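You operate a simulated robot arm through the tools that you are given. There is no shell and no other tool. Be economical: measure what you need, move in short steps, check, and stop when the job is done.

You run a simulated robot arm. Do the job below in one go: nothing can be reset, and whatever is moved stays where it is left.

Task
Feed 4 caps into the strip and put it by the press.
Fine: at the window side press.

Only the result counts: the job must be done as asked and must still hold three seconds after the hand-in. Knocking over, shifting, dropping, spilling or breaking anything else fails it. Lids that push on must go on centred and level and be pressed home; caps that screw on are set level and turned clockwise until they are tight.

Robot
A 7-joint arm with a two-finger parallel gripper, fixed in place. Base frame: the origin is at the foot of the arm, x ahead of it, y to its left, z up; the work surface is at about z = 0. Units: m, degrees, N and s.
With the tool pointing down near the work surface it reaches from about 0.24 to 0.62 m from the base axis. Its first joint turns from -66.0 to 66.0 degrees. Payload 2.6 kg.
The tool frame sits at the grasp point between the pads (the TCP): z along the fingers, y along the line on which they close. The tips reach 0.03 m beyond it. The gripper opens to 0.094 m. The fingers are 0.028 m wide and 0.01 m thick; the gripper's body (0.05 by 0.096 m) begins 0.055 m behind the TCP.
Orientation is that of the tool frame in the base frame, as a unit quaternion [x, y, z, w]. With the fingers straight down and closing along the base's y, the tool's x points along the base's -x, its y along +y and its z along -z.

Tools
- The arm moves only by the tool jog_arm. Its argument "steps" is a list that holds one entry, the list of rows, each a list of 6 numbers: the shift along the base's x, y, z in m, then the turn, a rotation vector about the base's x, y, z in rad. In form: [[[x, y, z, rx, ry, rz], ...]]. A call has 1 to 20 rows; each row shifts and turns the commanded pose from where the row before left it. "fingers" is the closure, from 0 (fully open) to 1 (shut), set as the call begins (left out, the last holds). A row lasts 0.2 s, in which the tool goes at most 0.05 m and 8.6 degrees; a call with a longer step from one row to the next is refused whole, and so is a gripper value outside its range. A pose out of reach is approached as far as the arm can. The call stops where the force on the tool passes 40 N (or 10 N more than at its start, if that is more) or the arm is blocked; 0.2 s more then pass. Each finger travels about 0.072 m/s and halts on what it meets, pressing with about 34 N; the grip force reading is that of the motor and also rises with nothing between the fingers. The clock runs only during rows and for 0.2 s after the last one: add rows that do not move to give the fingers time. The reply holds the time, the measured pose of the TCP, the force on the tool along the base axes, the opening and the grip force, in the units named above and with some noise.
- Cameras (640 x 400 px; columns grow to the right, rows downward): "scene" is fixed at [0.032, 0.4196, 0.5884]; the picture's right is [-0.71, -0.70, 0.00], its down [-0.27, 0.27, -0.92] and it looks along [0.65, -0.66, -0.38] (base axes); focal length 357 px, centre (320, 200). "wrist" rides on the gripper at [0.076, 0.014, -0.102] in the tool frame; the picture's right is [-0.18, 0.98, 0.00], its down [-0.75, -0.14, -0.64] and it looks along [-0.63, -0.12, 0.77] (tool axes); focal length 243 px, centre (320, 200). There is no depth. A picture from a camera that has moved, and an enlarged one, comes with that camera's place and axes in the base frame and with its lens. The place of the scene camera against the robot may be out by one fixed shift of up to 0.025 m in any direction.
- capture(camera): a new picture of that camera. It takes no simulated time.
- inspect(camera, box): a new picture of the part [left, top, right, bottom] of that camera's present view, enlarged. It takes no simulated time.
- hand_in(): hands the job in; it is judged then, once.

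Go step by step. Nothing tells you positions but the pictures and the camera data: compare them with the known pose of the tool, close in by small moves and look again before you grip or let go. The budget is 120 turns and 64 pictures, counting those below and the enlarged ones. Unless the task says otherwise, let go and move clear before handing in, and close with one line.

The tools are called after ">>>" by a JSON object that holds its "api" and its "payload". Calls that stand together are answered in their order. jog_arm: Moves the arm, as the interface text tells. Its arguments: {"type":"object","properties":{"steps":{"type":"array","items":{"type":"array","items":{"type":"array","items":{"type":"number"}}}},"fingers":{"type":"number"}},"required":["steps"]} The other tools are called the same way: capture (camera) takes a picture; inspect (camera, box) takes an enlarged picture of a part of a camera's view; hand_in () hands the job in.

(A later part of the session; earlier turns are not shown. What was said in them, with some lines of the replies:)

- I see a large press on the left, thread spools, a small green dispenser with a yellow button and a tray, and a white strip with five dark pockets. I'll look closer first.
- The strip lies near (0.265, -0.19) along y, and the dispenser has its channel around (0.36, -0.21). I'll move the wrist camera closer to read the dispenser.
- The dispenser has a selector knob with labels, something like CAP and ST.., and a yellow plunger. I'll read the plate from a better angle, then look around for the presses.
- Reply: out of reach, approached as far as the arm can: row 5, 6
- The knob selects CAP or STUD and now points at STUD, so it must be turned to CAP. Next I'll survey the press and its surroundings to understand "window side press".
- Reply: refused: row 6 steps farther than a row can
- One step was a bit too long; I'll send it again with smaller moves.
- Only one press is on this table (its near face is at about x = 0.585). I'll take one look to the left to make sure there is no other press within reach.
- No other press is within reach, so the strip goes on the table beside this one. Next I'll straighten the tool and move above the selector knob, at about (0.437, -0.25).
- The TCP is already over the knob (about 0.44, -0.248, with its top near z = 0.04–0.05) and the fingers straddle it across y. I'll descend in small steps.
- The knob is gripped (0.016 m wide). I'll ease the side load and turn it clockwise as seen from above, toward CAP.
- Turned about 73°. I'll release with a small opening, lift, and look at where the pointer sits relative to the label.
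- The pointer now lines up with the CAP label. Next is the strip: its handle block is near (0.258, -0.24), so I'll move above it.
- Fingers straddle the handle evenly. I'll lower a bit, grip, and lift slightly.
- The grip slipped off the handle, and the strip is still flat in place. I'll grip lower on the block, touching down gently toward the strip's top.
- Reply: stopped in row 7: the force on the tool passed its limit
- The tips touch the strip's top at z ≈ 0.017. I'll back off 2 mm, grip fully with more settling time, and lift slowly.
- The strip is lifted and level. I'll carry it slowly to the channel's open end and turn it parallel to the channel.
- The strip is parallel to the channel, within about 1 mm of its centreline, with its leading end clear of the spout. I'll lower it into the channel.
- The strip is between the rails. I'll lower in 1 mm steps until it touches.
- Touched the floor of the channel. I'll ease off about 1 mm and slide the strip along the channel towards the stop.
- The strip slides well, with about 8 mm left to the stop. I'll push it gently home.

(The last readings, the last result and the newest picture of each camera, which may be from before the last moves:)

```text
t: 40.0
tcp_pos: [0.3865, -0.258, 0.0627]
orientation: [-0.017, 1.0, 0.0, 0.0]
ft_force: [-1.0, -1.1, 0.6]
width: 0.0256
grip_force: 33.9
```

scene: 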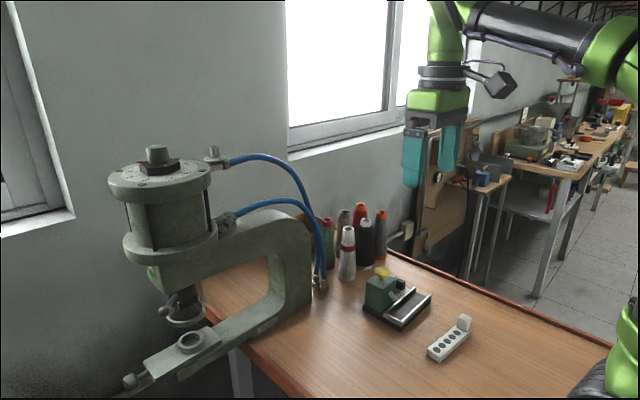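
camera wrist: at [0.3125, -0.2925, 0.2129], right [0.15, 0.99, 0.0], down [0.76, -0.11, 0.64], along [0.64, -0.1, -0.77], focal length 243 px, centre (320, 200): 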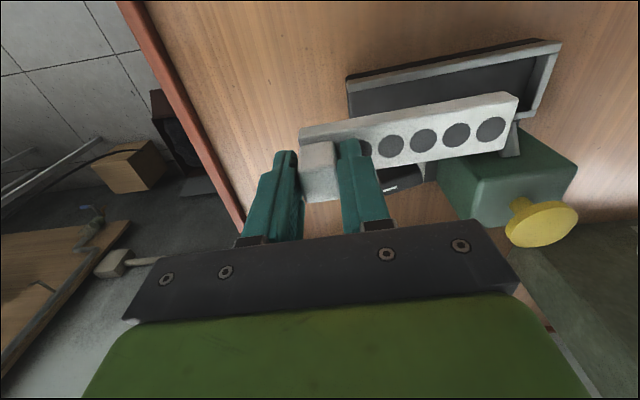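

>>> {"api": "jog_arm", "payload": {"steps": [[[0, 0.001, 0, 0, 0, 0], [0, 0.001, 0, 0, 0, 0], [0, 0, 0, 0, 0, 0]]]}}

>>> {"api": "inspect", "payload": {"camera": "wrist", "box": [290, 60, 590, 210]}}

```text
t: 40.8
tcp_pos: [0.3863, -0.2591, 0.0639]
orientation: [-0.016, 1.0, -0.001, 0.001]
ft_force: [0.2, -4.4, 0.2]
width: 0.0257
grip_force: 34.3
```

```text
2.13 times, centred on (440, 135) of wrist
camera zoom: at [0.31, -0.2469, 0.1658], right [0.15, 0.99, 0.0], down [0.76, -0.11, 0.64], along [0.64, -0.1, -0.77], focal length 518 px, centre (64, 339)
```

zoom: 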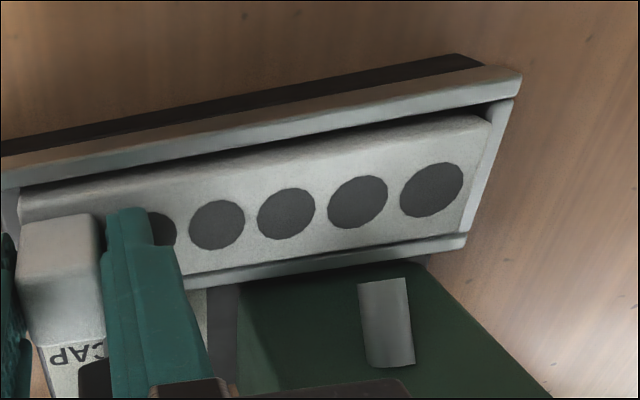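

The strip is home against the stop. I'll release it, rise, and move over the yellow button at about (0.441, -0.1765) with the fingers shut.

>>> {"api": "jog_arm", "payload": {"fingers": 0.5, "steps": [[[0, 0, 0, 0, 0, 0], [0, 0, 0, 0, 0, 0], [0, 0, 0.02, 0, 0, 0], [0, 0, 0.04, 0, 0, 0], [0, 0, 0.04, 0, 0, 0], [0.027, 0.04, 0, 0, 0, 0], [0.027, 0.042, 0, 0, 0, -0.035], [0, 0, 0, 0, 0, 0]]]}}

>>> {"api": "jog_arm", "payload": {"fingers": 1.0, "steps": [[[0, 0, 0, 0, 0, 0], [0, 0, 0, 0, 0, 0], [0, 0, 0, 0, 0, 0]]]}}

>>> {"api": "capture", "payload": {"camera": "wrist"}}

```text
t: 42.6
tcp_pos: [0.4385, -0.1759, 0.163]
orientation: [0.001, 1.0, -0.002, 0.0]
ft_force: [0.1, -0.2, 0.2]
width: 0.0466
grip_force: 0.0
```

```text
t: 43.4
tcp_pos: [0.4402, -0.177, 0.1626]
orientation: [0.0, 1.0, -0.001, 0.001]
ft_force: [0.8, 0.3, 0.3]
width: 0.0
grip_force: 32.6
```

```text
20 pictures are left
camera wrist: at [0.3631, -0.1621, 0.2661], right [0.19, 0.98, 0.0], down [0.75, -0.14, 0.64], along [0.63, -0.12, -0.77], focal length 243 px, centre (320, 200)
```

wrist: 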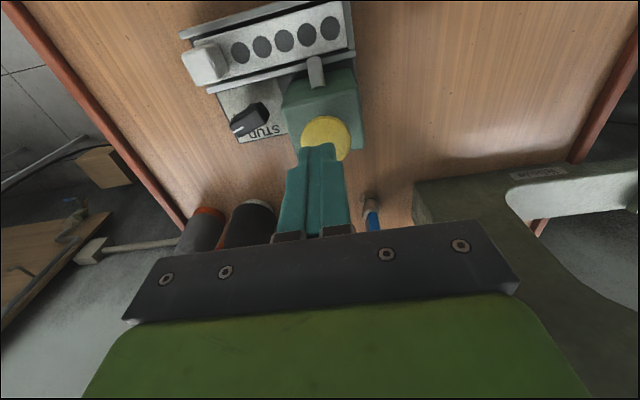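

Over the button; a 3 mm shift in y centres it. First press, gently.

>>> {"api": "jog_arm", "payload": {"steps": [[[0, 0.003, -0.01, 0, 0, 0], [0, 0, -0.01, 0, 0, 0], [0, 0, -0.003, 0, 0, 0], [0, 0, -0.002, 0, 0, 0], [0, 0, -0.002, 0, 0, 0], [0, 0, -0.002, 0, 0, 0], [0, 0, 0, 0, 0, 0]]]}}

```text
t: 45.0
tcp_pos: [0.4394, -0.172, 0.1343]
orientation: [0.001, 1.0, -0.001, 0.0]
ft_force: [1.9, 0.0, 2.8]
width: 0.0
grip_force: 33.1
```

>>> {"api": "jog_arm", "payload": {"steps": [[[0, 0, -0.002, 0, 0, 0], [0, 0, -0.002, 0, 0, 0], [0, 0, 0, 0, 0, 0]]]}}

>>> {"api": "inspect", "payload": {"camera": "scene", "box": [350, 230, 460, 335]}}

```text
t: 45.8
tcp_pos: [0.4403, -0.1715, 0.1304]
orientation: [0.0, 1.0, 0.0, 0.0]
ft_force: [-1.7, 0.2, 3.8]
width: 0.0001
grip_force: 33.1
```

```text
3.81 times, centred on (405, 282) of scene
camera zoom: at [0.0319, 0.4196, 0.5884], right [-0.71, -0.7, 0.0], down [-0.27, 0.27, -0.92], along [0.65, -0.66, -0.38], focal length 1361 px, centre (-4, -114)
```

zoom: 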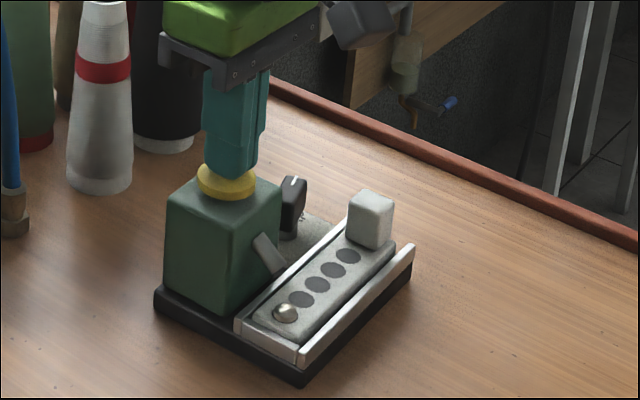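

One press delivered one cap into the first pocket. I'll release fully and inspect it.

>>> {"api": "jog_arm", "payload": {"steps": [[[0, 0, 0.006, 0, 0, 0], [0, 0, 0.008, 0, 0, 0], [0, 0, 0.006, 0, 0, 0], [0, 0, 0, 0, 0, 0], [0, 0, 0, 0, 0, 0]]]}}

>>> {"api": "inspect", "payload": {"camera": "scene", "box": [400, 270, 460, 330]}}

```text
t: 47.0
tcp_pos: [0.4393, -0.173, 0.1503]
orientation: [0.001, 1.0, -0.001, 0.001]
ft_force: [-1.2, -0.5, -0.5]
width: 0.0
grip_force: 33.0
```

```text
6.67 times, centred on (430, 300) of scene
camera zoom: at [0.032, 0.4196, 0.5884], right [-0.71, -0.7, 0.0], down [-0.27, 0.27, -0.92], along [0.65, -0.66, -0.38], focal length 2382 px, centre (-413, -467)
```

zoom: 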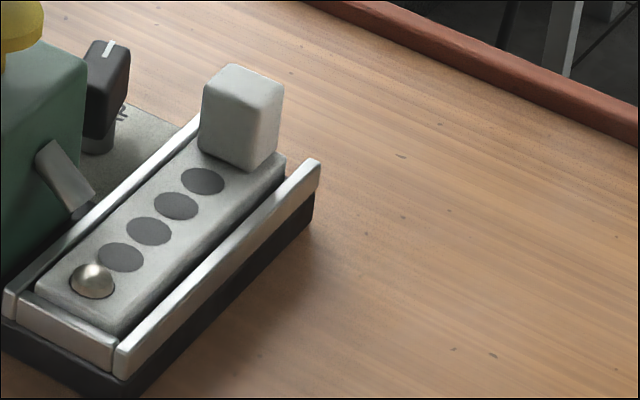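

It is a domed cap, so the selector is right. Second press.

>>> {"api": "jog_arm", "payload": {"steps": [[[0, 0, -0.01, 0, 0, 0], [0, 0, -0.005, 0, 0, 0], [0, 0, -0.003, 0, 0, 0], [0, 0, -0.002, 0, 0, 0], [0, 0, 0, 0, 0, 0], [0, 0, 0, 0, 0, 0], [0, 0, 0.006, 0, 0, 0], [0, 0, 0.008, 0, 0, 0], [0, 0, 0.006, 0, 0, 0], [0, 0, 0, 0, 0, 0], [0, 0, 0, 0, 0, 0]]]}}

>>> {"api": "inspect", "payload": {"camera": "scene", "box": [370, 250, 460, 330]}}

```text
t: 49.4
tcp_pos: [0.4412, -0.1729, 0.1491]
orientation: [0.001, 1.0, -0.001, 0.0]
ft_force: [-0.6, -0.1, 0.2]
width: 0.0002
grip_force: 33.5
```

```text
5.00 times, centred on (415, 290) of scene
camera zoom: at [0.032, 0.4196, 0.5884], right [-0.71, -0.7, 0.0], down [-0.27, 0.27, -0.92], along [0.65, -0.66, -0.38], focal length 1786 px, centre (-155, -250)
```

zoom: 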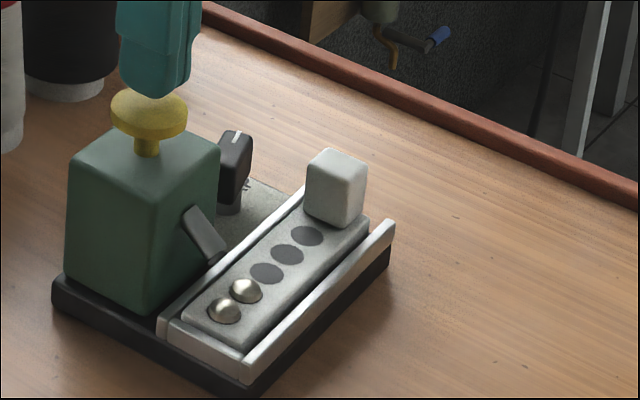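

Two caps are in. Third press.

>>> {"api": "jog_arm", "payload": {"steps": [[[0, 0, -0.01, 0, 0, 0], [0, 0, -0.005, 0, 0, 0], [0, 0, -0.003, 0, 0, 0], [0, 0, -0.002, 0, 0, 0], [0, 0, 0, 0, 0, 0], [0, 0, 0, 0, 0, 0], [0, 0, 0.006, 0, 0, 0], [0, 0, 0.008, 0, 0, 0], [0, 0, 0.006, 0, 0, 0], [0, 0, 0, 0, 0, 0], [0, 0, 0, 0, 0, 0]]]}}

>>> {"api": "inspect", "payload": {"camera": "scene", "box": [370, 250, 460, 330]}}

```text
t: 51.8
tcp_pos: [0.4412, -0.1726, 0.1512]
orientation: [0.001, 1.0, -0.001, 0.001]
ft_force: [0.3, 0.2, -0.6]
width: 0.0003
grip_force: 33.2
```

```text
5.00 times, centred on (415, 290) of scene
camera zoom: at [0.032, 0.4196, 0.5884], right [-0.71, -0.7, 0.0], down [-0.27, 0.27, -0.92], along [0.65, -0.66, -0.38], focal length 1786 px, centre (-155, -250)
```

zoom: 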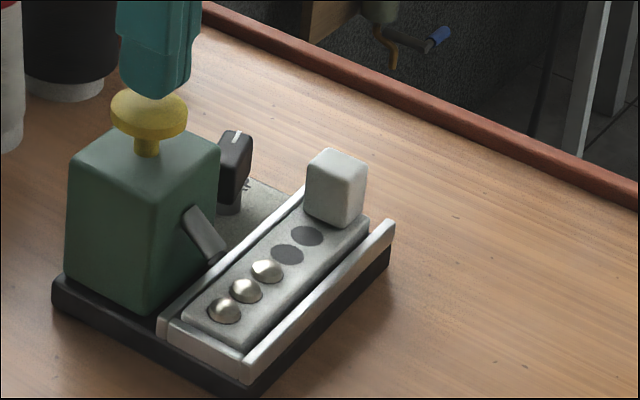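

Three caps are in. Fourth press.

>>> {"api": "jog_arm", "payload": {"steps": [[[0, 0, -0.01, 0, 0, 0], [0, 0, -0.005, 0, 0, 0], [0, 0, -0.003, 0, 0, 0], [0, 0, -0.002, 0, 0, 0], [0, 0, 0, 0, 0, 0], [0, 0, 0, 0, 0, 0], [0, 0, 0.006, 0, 0, 0], [0, 0, 0.008, 0, 0, 0], [0, 0, 0.006, 0, 0, 0], [0, 0, 0, 0, 0, 0], [0, 0, 0, 0, 0, 0]]]}}

>>> {"api": "inspect", "payload": {"camera": "scene", "box": [370, 250, 460, 330]}}

```text
t: 54.2
tcp_pos: [0.4416, -0.1723, 0.1511]
orientation: [0.001, 1.0, -0.001, 0.001]
ft_force: [0.1, 0.3, -0.3]
width: 0.0
grip_force: 33.4
```

```text
5.00 times, centred on (415, 290) of scene
camera zoom: at [0.032, 0.4196, 0.5884], right [-0.71, -0.7, 0.0], down [-0.27, 0.27, -0.92], along [0.65, -0.66, -0.38], focal length 1786 px, centre (-155, -250)
```

zoom: 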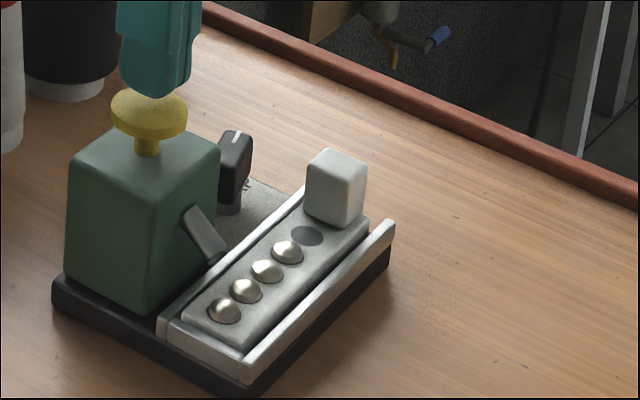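

All four caps are seated. Now back over the handle at (0.386, -0.259) to regrip the strip.

>>> {"api": "jog_arm", "payload": {"fingers": 0.62, "steps": [[[0, 0, 0.02, 0, 0, 0], [-0.02, -0.03, 0, 0, 0, 0.02], [-0.02, -0.03, 0, 0, 0, 0.015], [-0.0155, -0.027, 0, 0, 0, 0], [0, 0, -0.03, 0, 0, 0], [0, 0, -0.03, 0, 0, 0], [0, 0, 0, 0, 0, 0]]]}}

>>> {"api": "capture", "payload": {"camera": "wrist"}}

```text
t: 55.8
tcp_pos: [0.3847, -0.259, 0.1098]
orientation: [-0.017, 1.0, 0.0, 0.001]
ft_force: [0.2, -0.1, -0.1]
width: 0.0359
grip_force: 0.1
```

```text
14 pictures are left
camera wrist: at [0.3084, -0.2476, 0.2132], right [0.15, 0.99, 0.0], down [0.76, -0.12, 0.64], along [0.64, -0.1, -0.77], focal length 243 px, centre (320, 200)
```

wrist: 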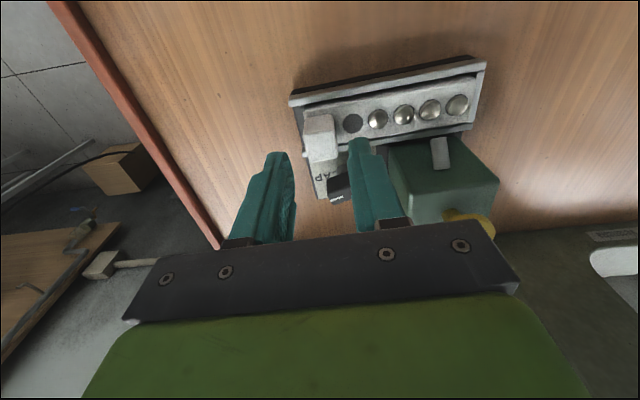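

Aligned with the handle. Descending and gripping.

>>> {"api": "jog_arm", "payload": {"steps": [[[0.001, 0, -0.015, 0, 0, 0], [0, 0, -0.015, 0, 0, 0], [0, 0, -0.01, 0, 0, 0], [0, 0, -0.0045, 0, 0, 0], [0, 0, 0, 0, 0, 0]]]}}

>>> {"api": "jog_arm", "payload": {"fingers": 1.0, "steps": [[[0, 0, 0, 0, 0, 0], [0, 0, 0, 0, 0, 0], [0, 0, 0, 0, 0, 0], [0, 0, 0, 0, 0, 0]]]}}

```text
t: 57.0
tcp_pos: [0.386, -0.2587, 0.0648]
orientation: [-0.016, 1.0, 0.0, -0.001]
ft_force: [-0.3, 0.2, -0.4]
width: 0.0357
grip_force: 0.0
```

```text
t: 58.0
tcp_pos: [0.3853, -0.2594, 0.067]
orientation: [-0.017, 1.0, -0.001, 0.002]
ft_force: [1.4, -0.9, 17.8]
width: 0.0209
grip_force: 34.0
```

The grip reads narrower and pushes up, so I'll look before doing anything else.

>>> {"api": "inspect", "payload": {"camera": "wrist", "box": [250, 80, 490, 210]}}

```text
2.67 times, centred on (370, 145) of wrist
camera zoom: at [0.31, -0.2482, 0.1692], right [0.15, 0.99, 0.0], down [0.76, -0.11, 0.65], along [0.64, -0.1, -0.76], focal length 647 px, centre (187, 347)
```

zoom: 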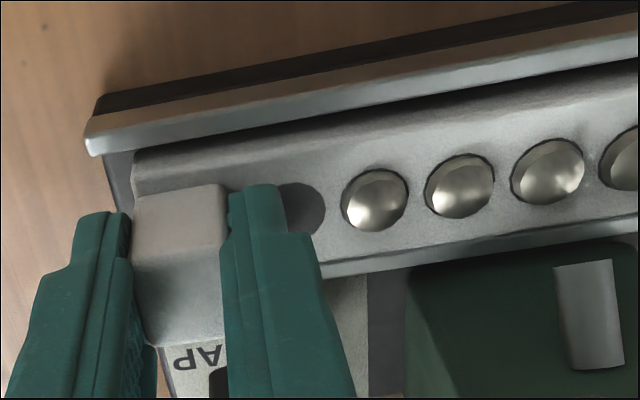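

The tips sit slightly high on a handle that seems tapered. I'll reopen, go about 1.5 mm lower, and grip again.

>>> {"api": "jog_arm", "payload": {"fingers": 0.6, "steps": [[[0, 0, 0, 0, 0, 0], [0, 0, 0, 0, 0, 0], [0, 0, 0, 0, 0, 0]]]}}

>>> {"api": "jog_arm", "payload": {"steps": [[[0, 0, -0.001, 0, 0, 0], [0, 0, -0.0007, 0, 0, 0], [0, 0, 0, 0, 0, 0]]]}}

```text
t: 58.8
tcp_pos: [0.3855, -0.2592, 0.0653]
orientation: [-0.017, 1.0, 0.001, 0.0]
ft_force: [-0.2, 0.2, -0.9]
width: 0.0375
grip_force: 0.0
```

```text
t: 59.6
tcp_pos: [0.3851, -0.2596, 0.0636]
orientation: [-0.016, 1.0, -0.001, 0.0]
ft_force: [-0.4, 0.6, 0.4]
width: 0.0375
grip_force: 0.0
```

>>> {"api": "jog_arm", "payload": {"fingers": 1.0, "steps": [[[0, 0, -0.0005, 0, 0, 0], [0, 0, 0, 0, 0, 0], [0, 0, 0, 0, 0, 0], [0, 0, 0, 0, 0, 0]]]}}

>>> {"api": "inspect", "payload": {"camera": "wrist", "box": [250, 80, 490, 210]}}

```text
t: 60.6
tcp_pos: [0.3872, -0.2601, 0.0638]
orientation: [-0.017, 1.0, -0.001, 0.002]
ft_force: [-1.4, 0.3, 5.9]
width: 0.0255
grip_force: 34.0
```

```text
2.67 times, centred on (370, 145) of wrist
camera zoom: at [0.3097, -0.248, 0.1664], right [0.15, 0.99, 0.0], down [0.76, -0.11, 0.64], along [0.64, -0.1, -0.77], focal length 647 px, centre (187, 347)
```

zoom: 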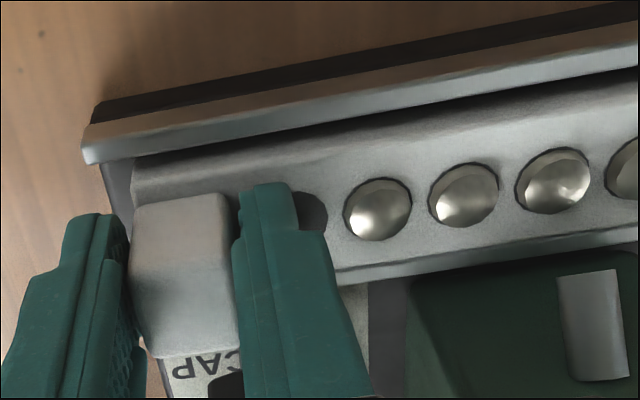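

The grip now matches the earlier secure one (0.0255). I'll slide the strip slowly back out from under the spout.

>>> {"api": "jog_arm", "payload": {"steps": [[[0, 0, 0.0012, 0, 0, 0], [0, -0.002, 0, 0, 0, 0], [0.0001, -0.003, 0, 0, 0, 0], [0.0001, -0.004, 0, 0, 0, 0], [0.0002, -0.005, 0, 0, 0, 0], [0.0002, -0.005, 0, 0, 0, 0], [0.0002, -0.005, 0, 0, 0, 0], [0.0002, -0.005, 0, 0, 0, 0], [0.0002, -0.005, 0, 0, 0, 0], [0.0002, -0.004, 0, 0, 0, 0], [0.0001, -0.003, 0, 0, 0, 0], [0, -0.002, 0, 0, 0, 0], [0, 0, 0, 0, 0, 0]]]}}

>>> {"api": "jog_arm", "payload": {"steps": [[[0, 0, 0.002, 0, 0, 0], [0, 0, 0.003, 0, 0, 0], [0, 0, 0.004, 0, 0, 0], [0, 0, 0.005, 0, 0, 0], [0, 0, 0.003, 0, 0, 0], [0, 0, 0, 0, 0, 0]]]}}

>>> {"api": "inspect", "payload": {"camera": "scene", "box": [355, 240, 445, 335]}}

```text
t: 63.4
tcp_pos: [0.3875, -0.3028, 0.0647]
orientation: [-0.017, 1.0, -0.001, 0.001]
ft_force: [-0.1, -0.3, -0.8]
width: 0.0256
grip_force: 34.1
```

```text
t: 64.8
tcp_pos: [0.3874, -0.3034, 0.0816]
orientation: [-0.017, 1.0, -0.001, 0.001]
ft_force: [-0.2, -0.1, -1.6]
width: 0.0254
grip_force: 34.1
```

```text
4.21 times, centred on (400, 288) of scene
camera zoom: at [0.032, 0.4196, 0.5884], right [-0.71, -0.7, 0.0], down [-0.27, 0.27, -0.92], along [0.65, -0.66, -0.38], focal length 1504 px, centre (-17, -168)
```

zoom: 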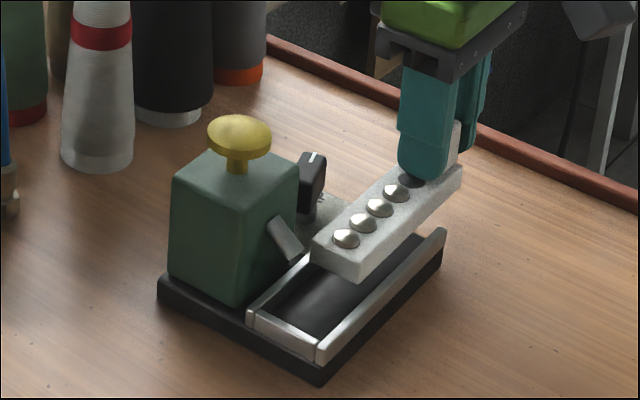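

The strip is out with all four caps in it. I'll lift slowly, well above everything.

>>> {"api": "jog_arm", "payload": {"steps": [[[0, 0, 0.004, 0, 0, 0], [-0.001, 0, 0.007, 0, 0, 0], [-0.002, 0, 0.01, 0, 0, 0], [-0.003, 0, 0.01, 0, 0, 0], [-0.003, 0, 0.01, 0, 0, 0], [-0.003, 0, 0.01, 0, 0, 0], [-0.003, 0, 0.01, 0, 0, 0], [-0.003, 0, 0.01, 0, 0, 0], [-0.002, 0, 0.01, 0, 0, 0], [0, 0, 0.01, 0, 0, 0], [0, 0, 0.008, 0, 0, 0], [0, 0, 0.005, 0, 0, 0], [0, 0, 0.003, 0, 0, 0], [0, 0, 0, 0, 0, 0]]]}}

>>> {"api": "jog_arm", "payload": {"steps": [[[0, 0.004, 0, 0, 0, 0], [0, 0.008, 0, 0, 0, 0], [0, 0.012, 0, 0, 0, 0], [0, 0.015, 0, 0, 0, 0], [0, 0.015, 0, 0, 0, 0], [0, 0.015, 0, 0, 0, 0], [0, 0.015, 0, 0, 0, 0], [0, 0.015, 0, 0, 0, 0], [0, 0.015, 0, 0, 0, 0], [0, 0.015, 0, 0, 0, 0], [0, 0.015, 0, 0, 0, 0], [0, 0.015, 0, 0, 0, 0], [0, 0.015, 0, 0, 0, 0], [0, 0.015, 0, 0, 0, 0], [0, 0.015, 0, 0, 0, 0], [0, 0.015, 0, 0, 0, 0], [0, 0.015, 0, 0, 0, 0], [0, 0.012, 0, 0, 0, 0], [0, 0.008, 0, 0, 0, 0], [0, 0.004, 0, 0, 0, 0]]]}}

>>> {"api": "capture", "payload": {"camera": "wrist"}}

```text
t: 67.8
tcp_pos: [0.3673, -0.3023, 0.1898]
orientation: [-0.016, 1.0, 0.0, 0.001]
ft_force: [-0.3, -0.9, 0.8]
width: 0.0255
grip_force: 34.3
```

```text
t: 72.0
tcp_pos: [0.3681, -0.0448, 0.1896]
orientation: [-0.017, 1.0, -0.001, 0.001]
ft_force: [-0.1, 0.2, 0.1]
width: 0.0254
grip_force: 34.7
```

```text
10 pictures are left
camera wrist: at [0.2912, -0.0326, 0.2916], right [0.15, 0.99, 0.0], down [0.76, -0.11, 0.64], along [0.64, -0.1, -0.77], focal length 243 px, centre (320, 200)
```

wrist: 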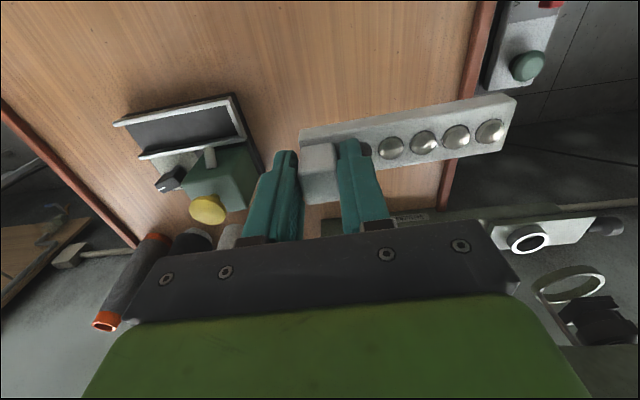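

The strip is level, with four caps aboard. The press face is about x = 0.575–0.585, so I'll bring the strip in front of it (TCP x ≈ 0.515, parallel to it) and check.

>>> {"api": "jog_arm", "payload": {"steps": [[[0.004, 0, 0, 0, 0, 0], [0.008, 0, 0, 0, 0, 0], [0.012, 0, 0, 0, 0, 0], [0.014, 0, 0, 0, 0, 0], [0.014, 0, 0, 0, 0, 0], [0.014, 0, 0, 0, 0, 0], [0.014, 0, 0, 0, 0, 0], [0.014, 0, 0, 0, 0, 0], [0.014, 0, 0, 0, 0, 0], [0.014, 0, 0, 0, 0, 0], [0.012, 0, 0, 0, 0, 0], [0.008, 0, 0, 0, 0, 0], [0.004, 0, 0, 0, 0, 0], [0, 0, -0.005, 0, 0, 0], [0, 0, -0.01, 0, 0, 0], [0, 0, -0.012, 0, 0, 0], [0, 0, -0.012, 0, 0, 0], [0, 0, -0.01, 0, 0, 0], [0, 0, -0.005, 0, 0, 0], [0, 0, 0, 0, 0, 0]]]}}

>>> {"api": "capture", "payload": {"camera": "wrist"}}

>>> {"api": "capture", "payload": {"camera": "scene"}}

```text
t: 76.2
tcp_pos: [0.5118, -0.0443, 0.134]
orientation: [-0.016, 1.0, 0.0, 0.0]
ft_force: [0.5, -0.3, -1.4]
width: 0.0256
grip_force: 33.7
```

```text
9 pictures are left
camera wrist: at [0.4369, -0.0332, 0.2374], right [0.15, 0.99, 0.0], down [0.76, -0.12, 0.64], along [0.64, -0.1, -0.77], focal length 243 px, centre (320, 200)
```

wrist: 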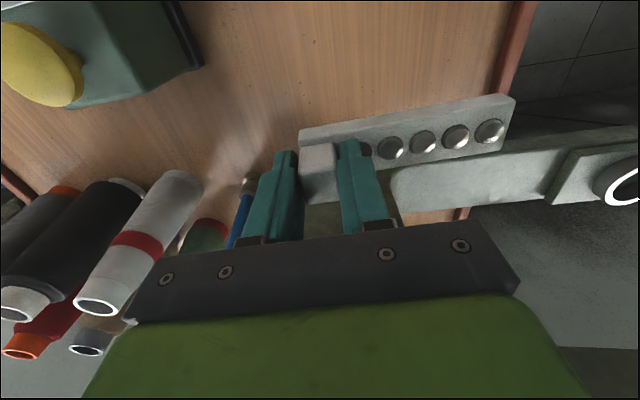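

```text
8 pictures are left
```

scene: 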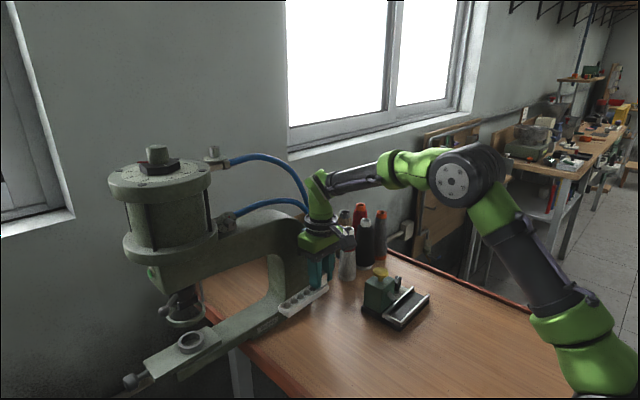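

>>> {"api": "inspect", "payload": {"camera": "scene", "box": [230, 160, 370, 340]}}

>>> {"api": "inspect", "payload": {"camera": "wrist", "box": [280, 80, 560, 230]}}

```text
2.22 times, centred on (300, 250) of scene
camera zoom: at [0.032, 0.4196, 0.5884], right [-0.71, -0.7, 0.0], down [-0.27, 0.27, -0.92], along [0.65, -0.66, -0.38], focal length 794 px, centre (364, 89)
```

zoom: 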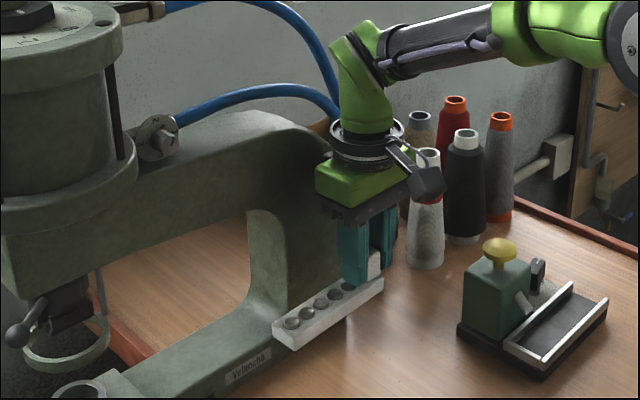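

```text
2.29 times, centred on (420, 155) of wrist
camera zoom: at [0.4369, -0.0332, 0.2374], right [0.15, 0.99, 0.0], down [0.76, -0.12, 0.64], along [0.64, -0.1, -0.77], focal length 555 px, centre (91, 303)
```

zoom: 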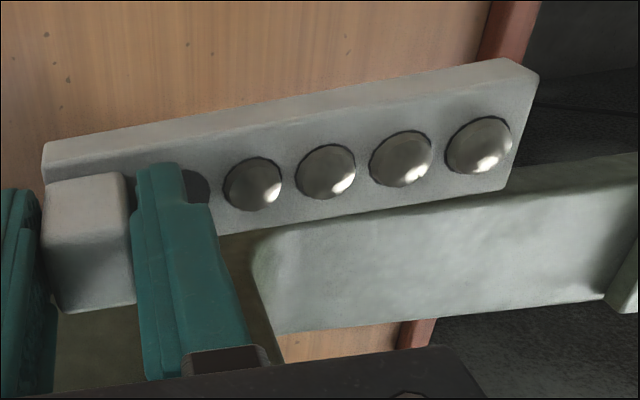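

Clearance to the press, hoses and spools is fine. I'll shift 8 mm closer and lower to just above the table.

>>> {"api": "jog_arm", "payload": {"steps": [[[0.003, 0, -0.003, 0, 0, 0], [0.003, 0, -0.007, 0, 0, 0], [0.002, 0, -0.01, 0, 0, 0], [0, 0, -0.012, 0, 0, 0], [0, 0, -0.012, 0, 0, 0], [0, 0, -0.012, 0, 0, 0], [0, 0, -0.01, 0, 0, 0], [0, 0, -0.008, 0, 0, 0], [0, 0, -0.005, 0, 0, 0], [0, 0, -0.002, 0, 0, 0], [0, 0, 0, 0, 0, 0]]]}}

>>> {"api": "jog_arm", "payload": {"steps": [[[0, 0, -0.0015, 0, 0, 0], [0, 0, -0.0015, 0, 0, 0], [0, 0, -0.001, 0, 0, 0], [0, 0, 0, 0, 0, 0]]]}}

```text
t: 78.6
tcp_pos: [0.5215, -0.0436, 0.0538]
orientation: [-0.017, 1.0, -0.001, 0.0]
ft_force: [0.3, -0.1, -0.5]
width: 0.0254
grip_force: 33.5
```

```text
t: 79.6
tcp_pos: [0.5222, -0.0436, 0.0503]
orientation: [-0.017, 1.0, -0.001, 0.001]
ft_force: [0.5, 0.7, 0.5]
width: 0.0256
grip_force: 34.4
```

>>> {"api": "jog_arm", "payload": {"steps": [[[0, 0, -0.001, 0, 0, 0], [0, 0, -0.0008, 0, 0, 0], [0, 0, 0, 0, 0, 0]]]}}

```text
t: 80.4
tcp_pos: [0.5212, -0.0441, 0.0486]
orientation: [-0.017, 1.0, -0.001, 0.0]
ft_force: [0.7, -0.4, 1.2]
width: 0.0255
grip_force: 34.2
```

>>> {"api": "jog_arm", "payload": {"steps": [[[0, 0, -0.0008, 0, 0, 0], [0, 0, 0, 0, 0, 0]]]}}

>>> {"api": "inspect", "payload": {"camera": "scene", "box": [260, 230, 370, 340]}}

```text
t: 81.0
tcp_pos: [0.5219, -0.0447, 0.0469]
orientation: [-0.016, 1.0, -0.001, 0.001]
ft_force: [-3.6, -0.4, 9.6]
width: 0.0256
grip_force: 34.0
```

```text
3.64 times, centred on (315, 285) of scene
camera zoom: at [0.0319, 0.4196, 0.5884], right [-0.71, -0.7, 0.0], down [-0.27, 0.27, -0.92], along [0.65, -0.66, -0.38], focal length 1299 px, centre (338, -109)
```

zoom: 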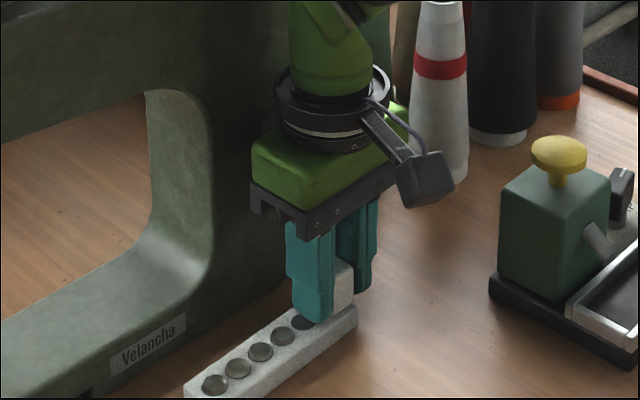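

The strip rests on the table beside the press. I'll open partly and rise clear.

>>> {"api": "jog_arm", "payload": {"fingers": 0.62, "steps": [[[0, 0, 0.0005, 0, 0, 0], [0, 0, 0, 0, 0, 0], [0, 0, 0.005, 0, 0, 0], [0, 0, 0.015, 0, 0, 0], [0, 0, 0.03, 0, 0, 0], [0, 0, 0.04, 0, 0, 0], [0, 0, 0.04, 0, 0, 0], [-0.04, 0, 0.02, 0, 0, 0], [-0.04, 0, 0, 0, 0, 0], [-0.04, 0, 0, 0, 0, 0], [0, 0, 0, 0, 0, 0]]]}}

>>> {"api": "capture", "payload": {"camera": "scene"}}

>>> {"api": "inspect", "payload": {"camera": "scene", "box": [230, 260, 350, 350]}}

```text
t: 83.4
tcp_pos: [0.4006, -0.0435, 0.1982]
orientation: [-0.017, 1.0, -0.001, 0.001]
ft_force: [-0.5, 0.4, -0.1]
width: 0.0357
grip_force: 0.1
```

```text
4 pictures are left
```

scene: 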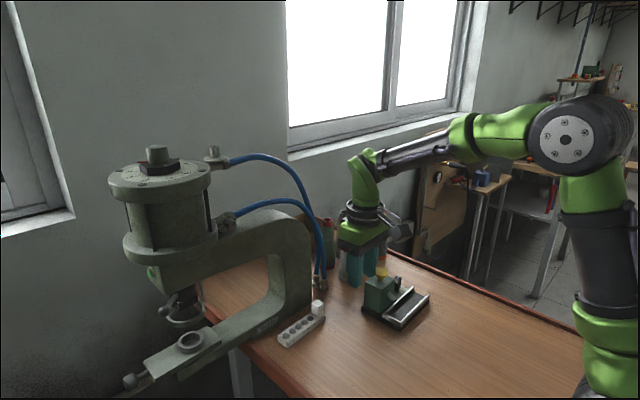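

```text
4.44 times, centred on (290, 305) of scene
camera zoom: at [0.0319, 0.4196, 0.5884], right [-0.71, -0.7, 0.0], down [-0.27, 0.27, -0.92], along [0.65, -0.66, -0.38], focal length 1588 px, centre (453, -267)
```

zoom: 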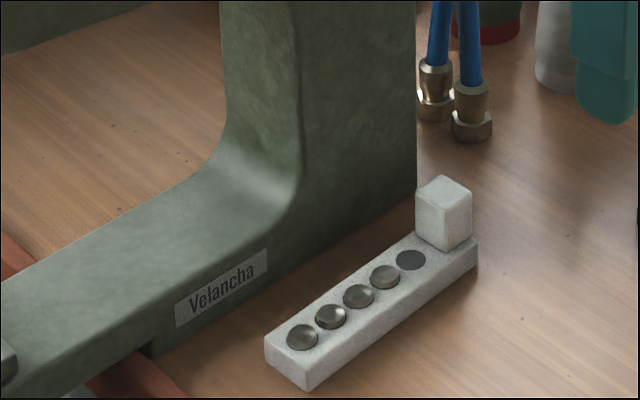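

The strip stands level by the press with four caps in it, the gripper is clear and nothing else has moved. Handing in.

>>> {"api": "hand_in", "payload": {}}

```text
The job is handed in.
```

I turned the feeder's selector from STUD to CAP, fed four caps into the strip, and set it level on the table right beside the press. It sits on the robot's side, because the side facing the windows was out of reach. I took "the window side press" to mean this press, the only one in reach.
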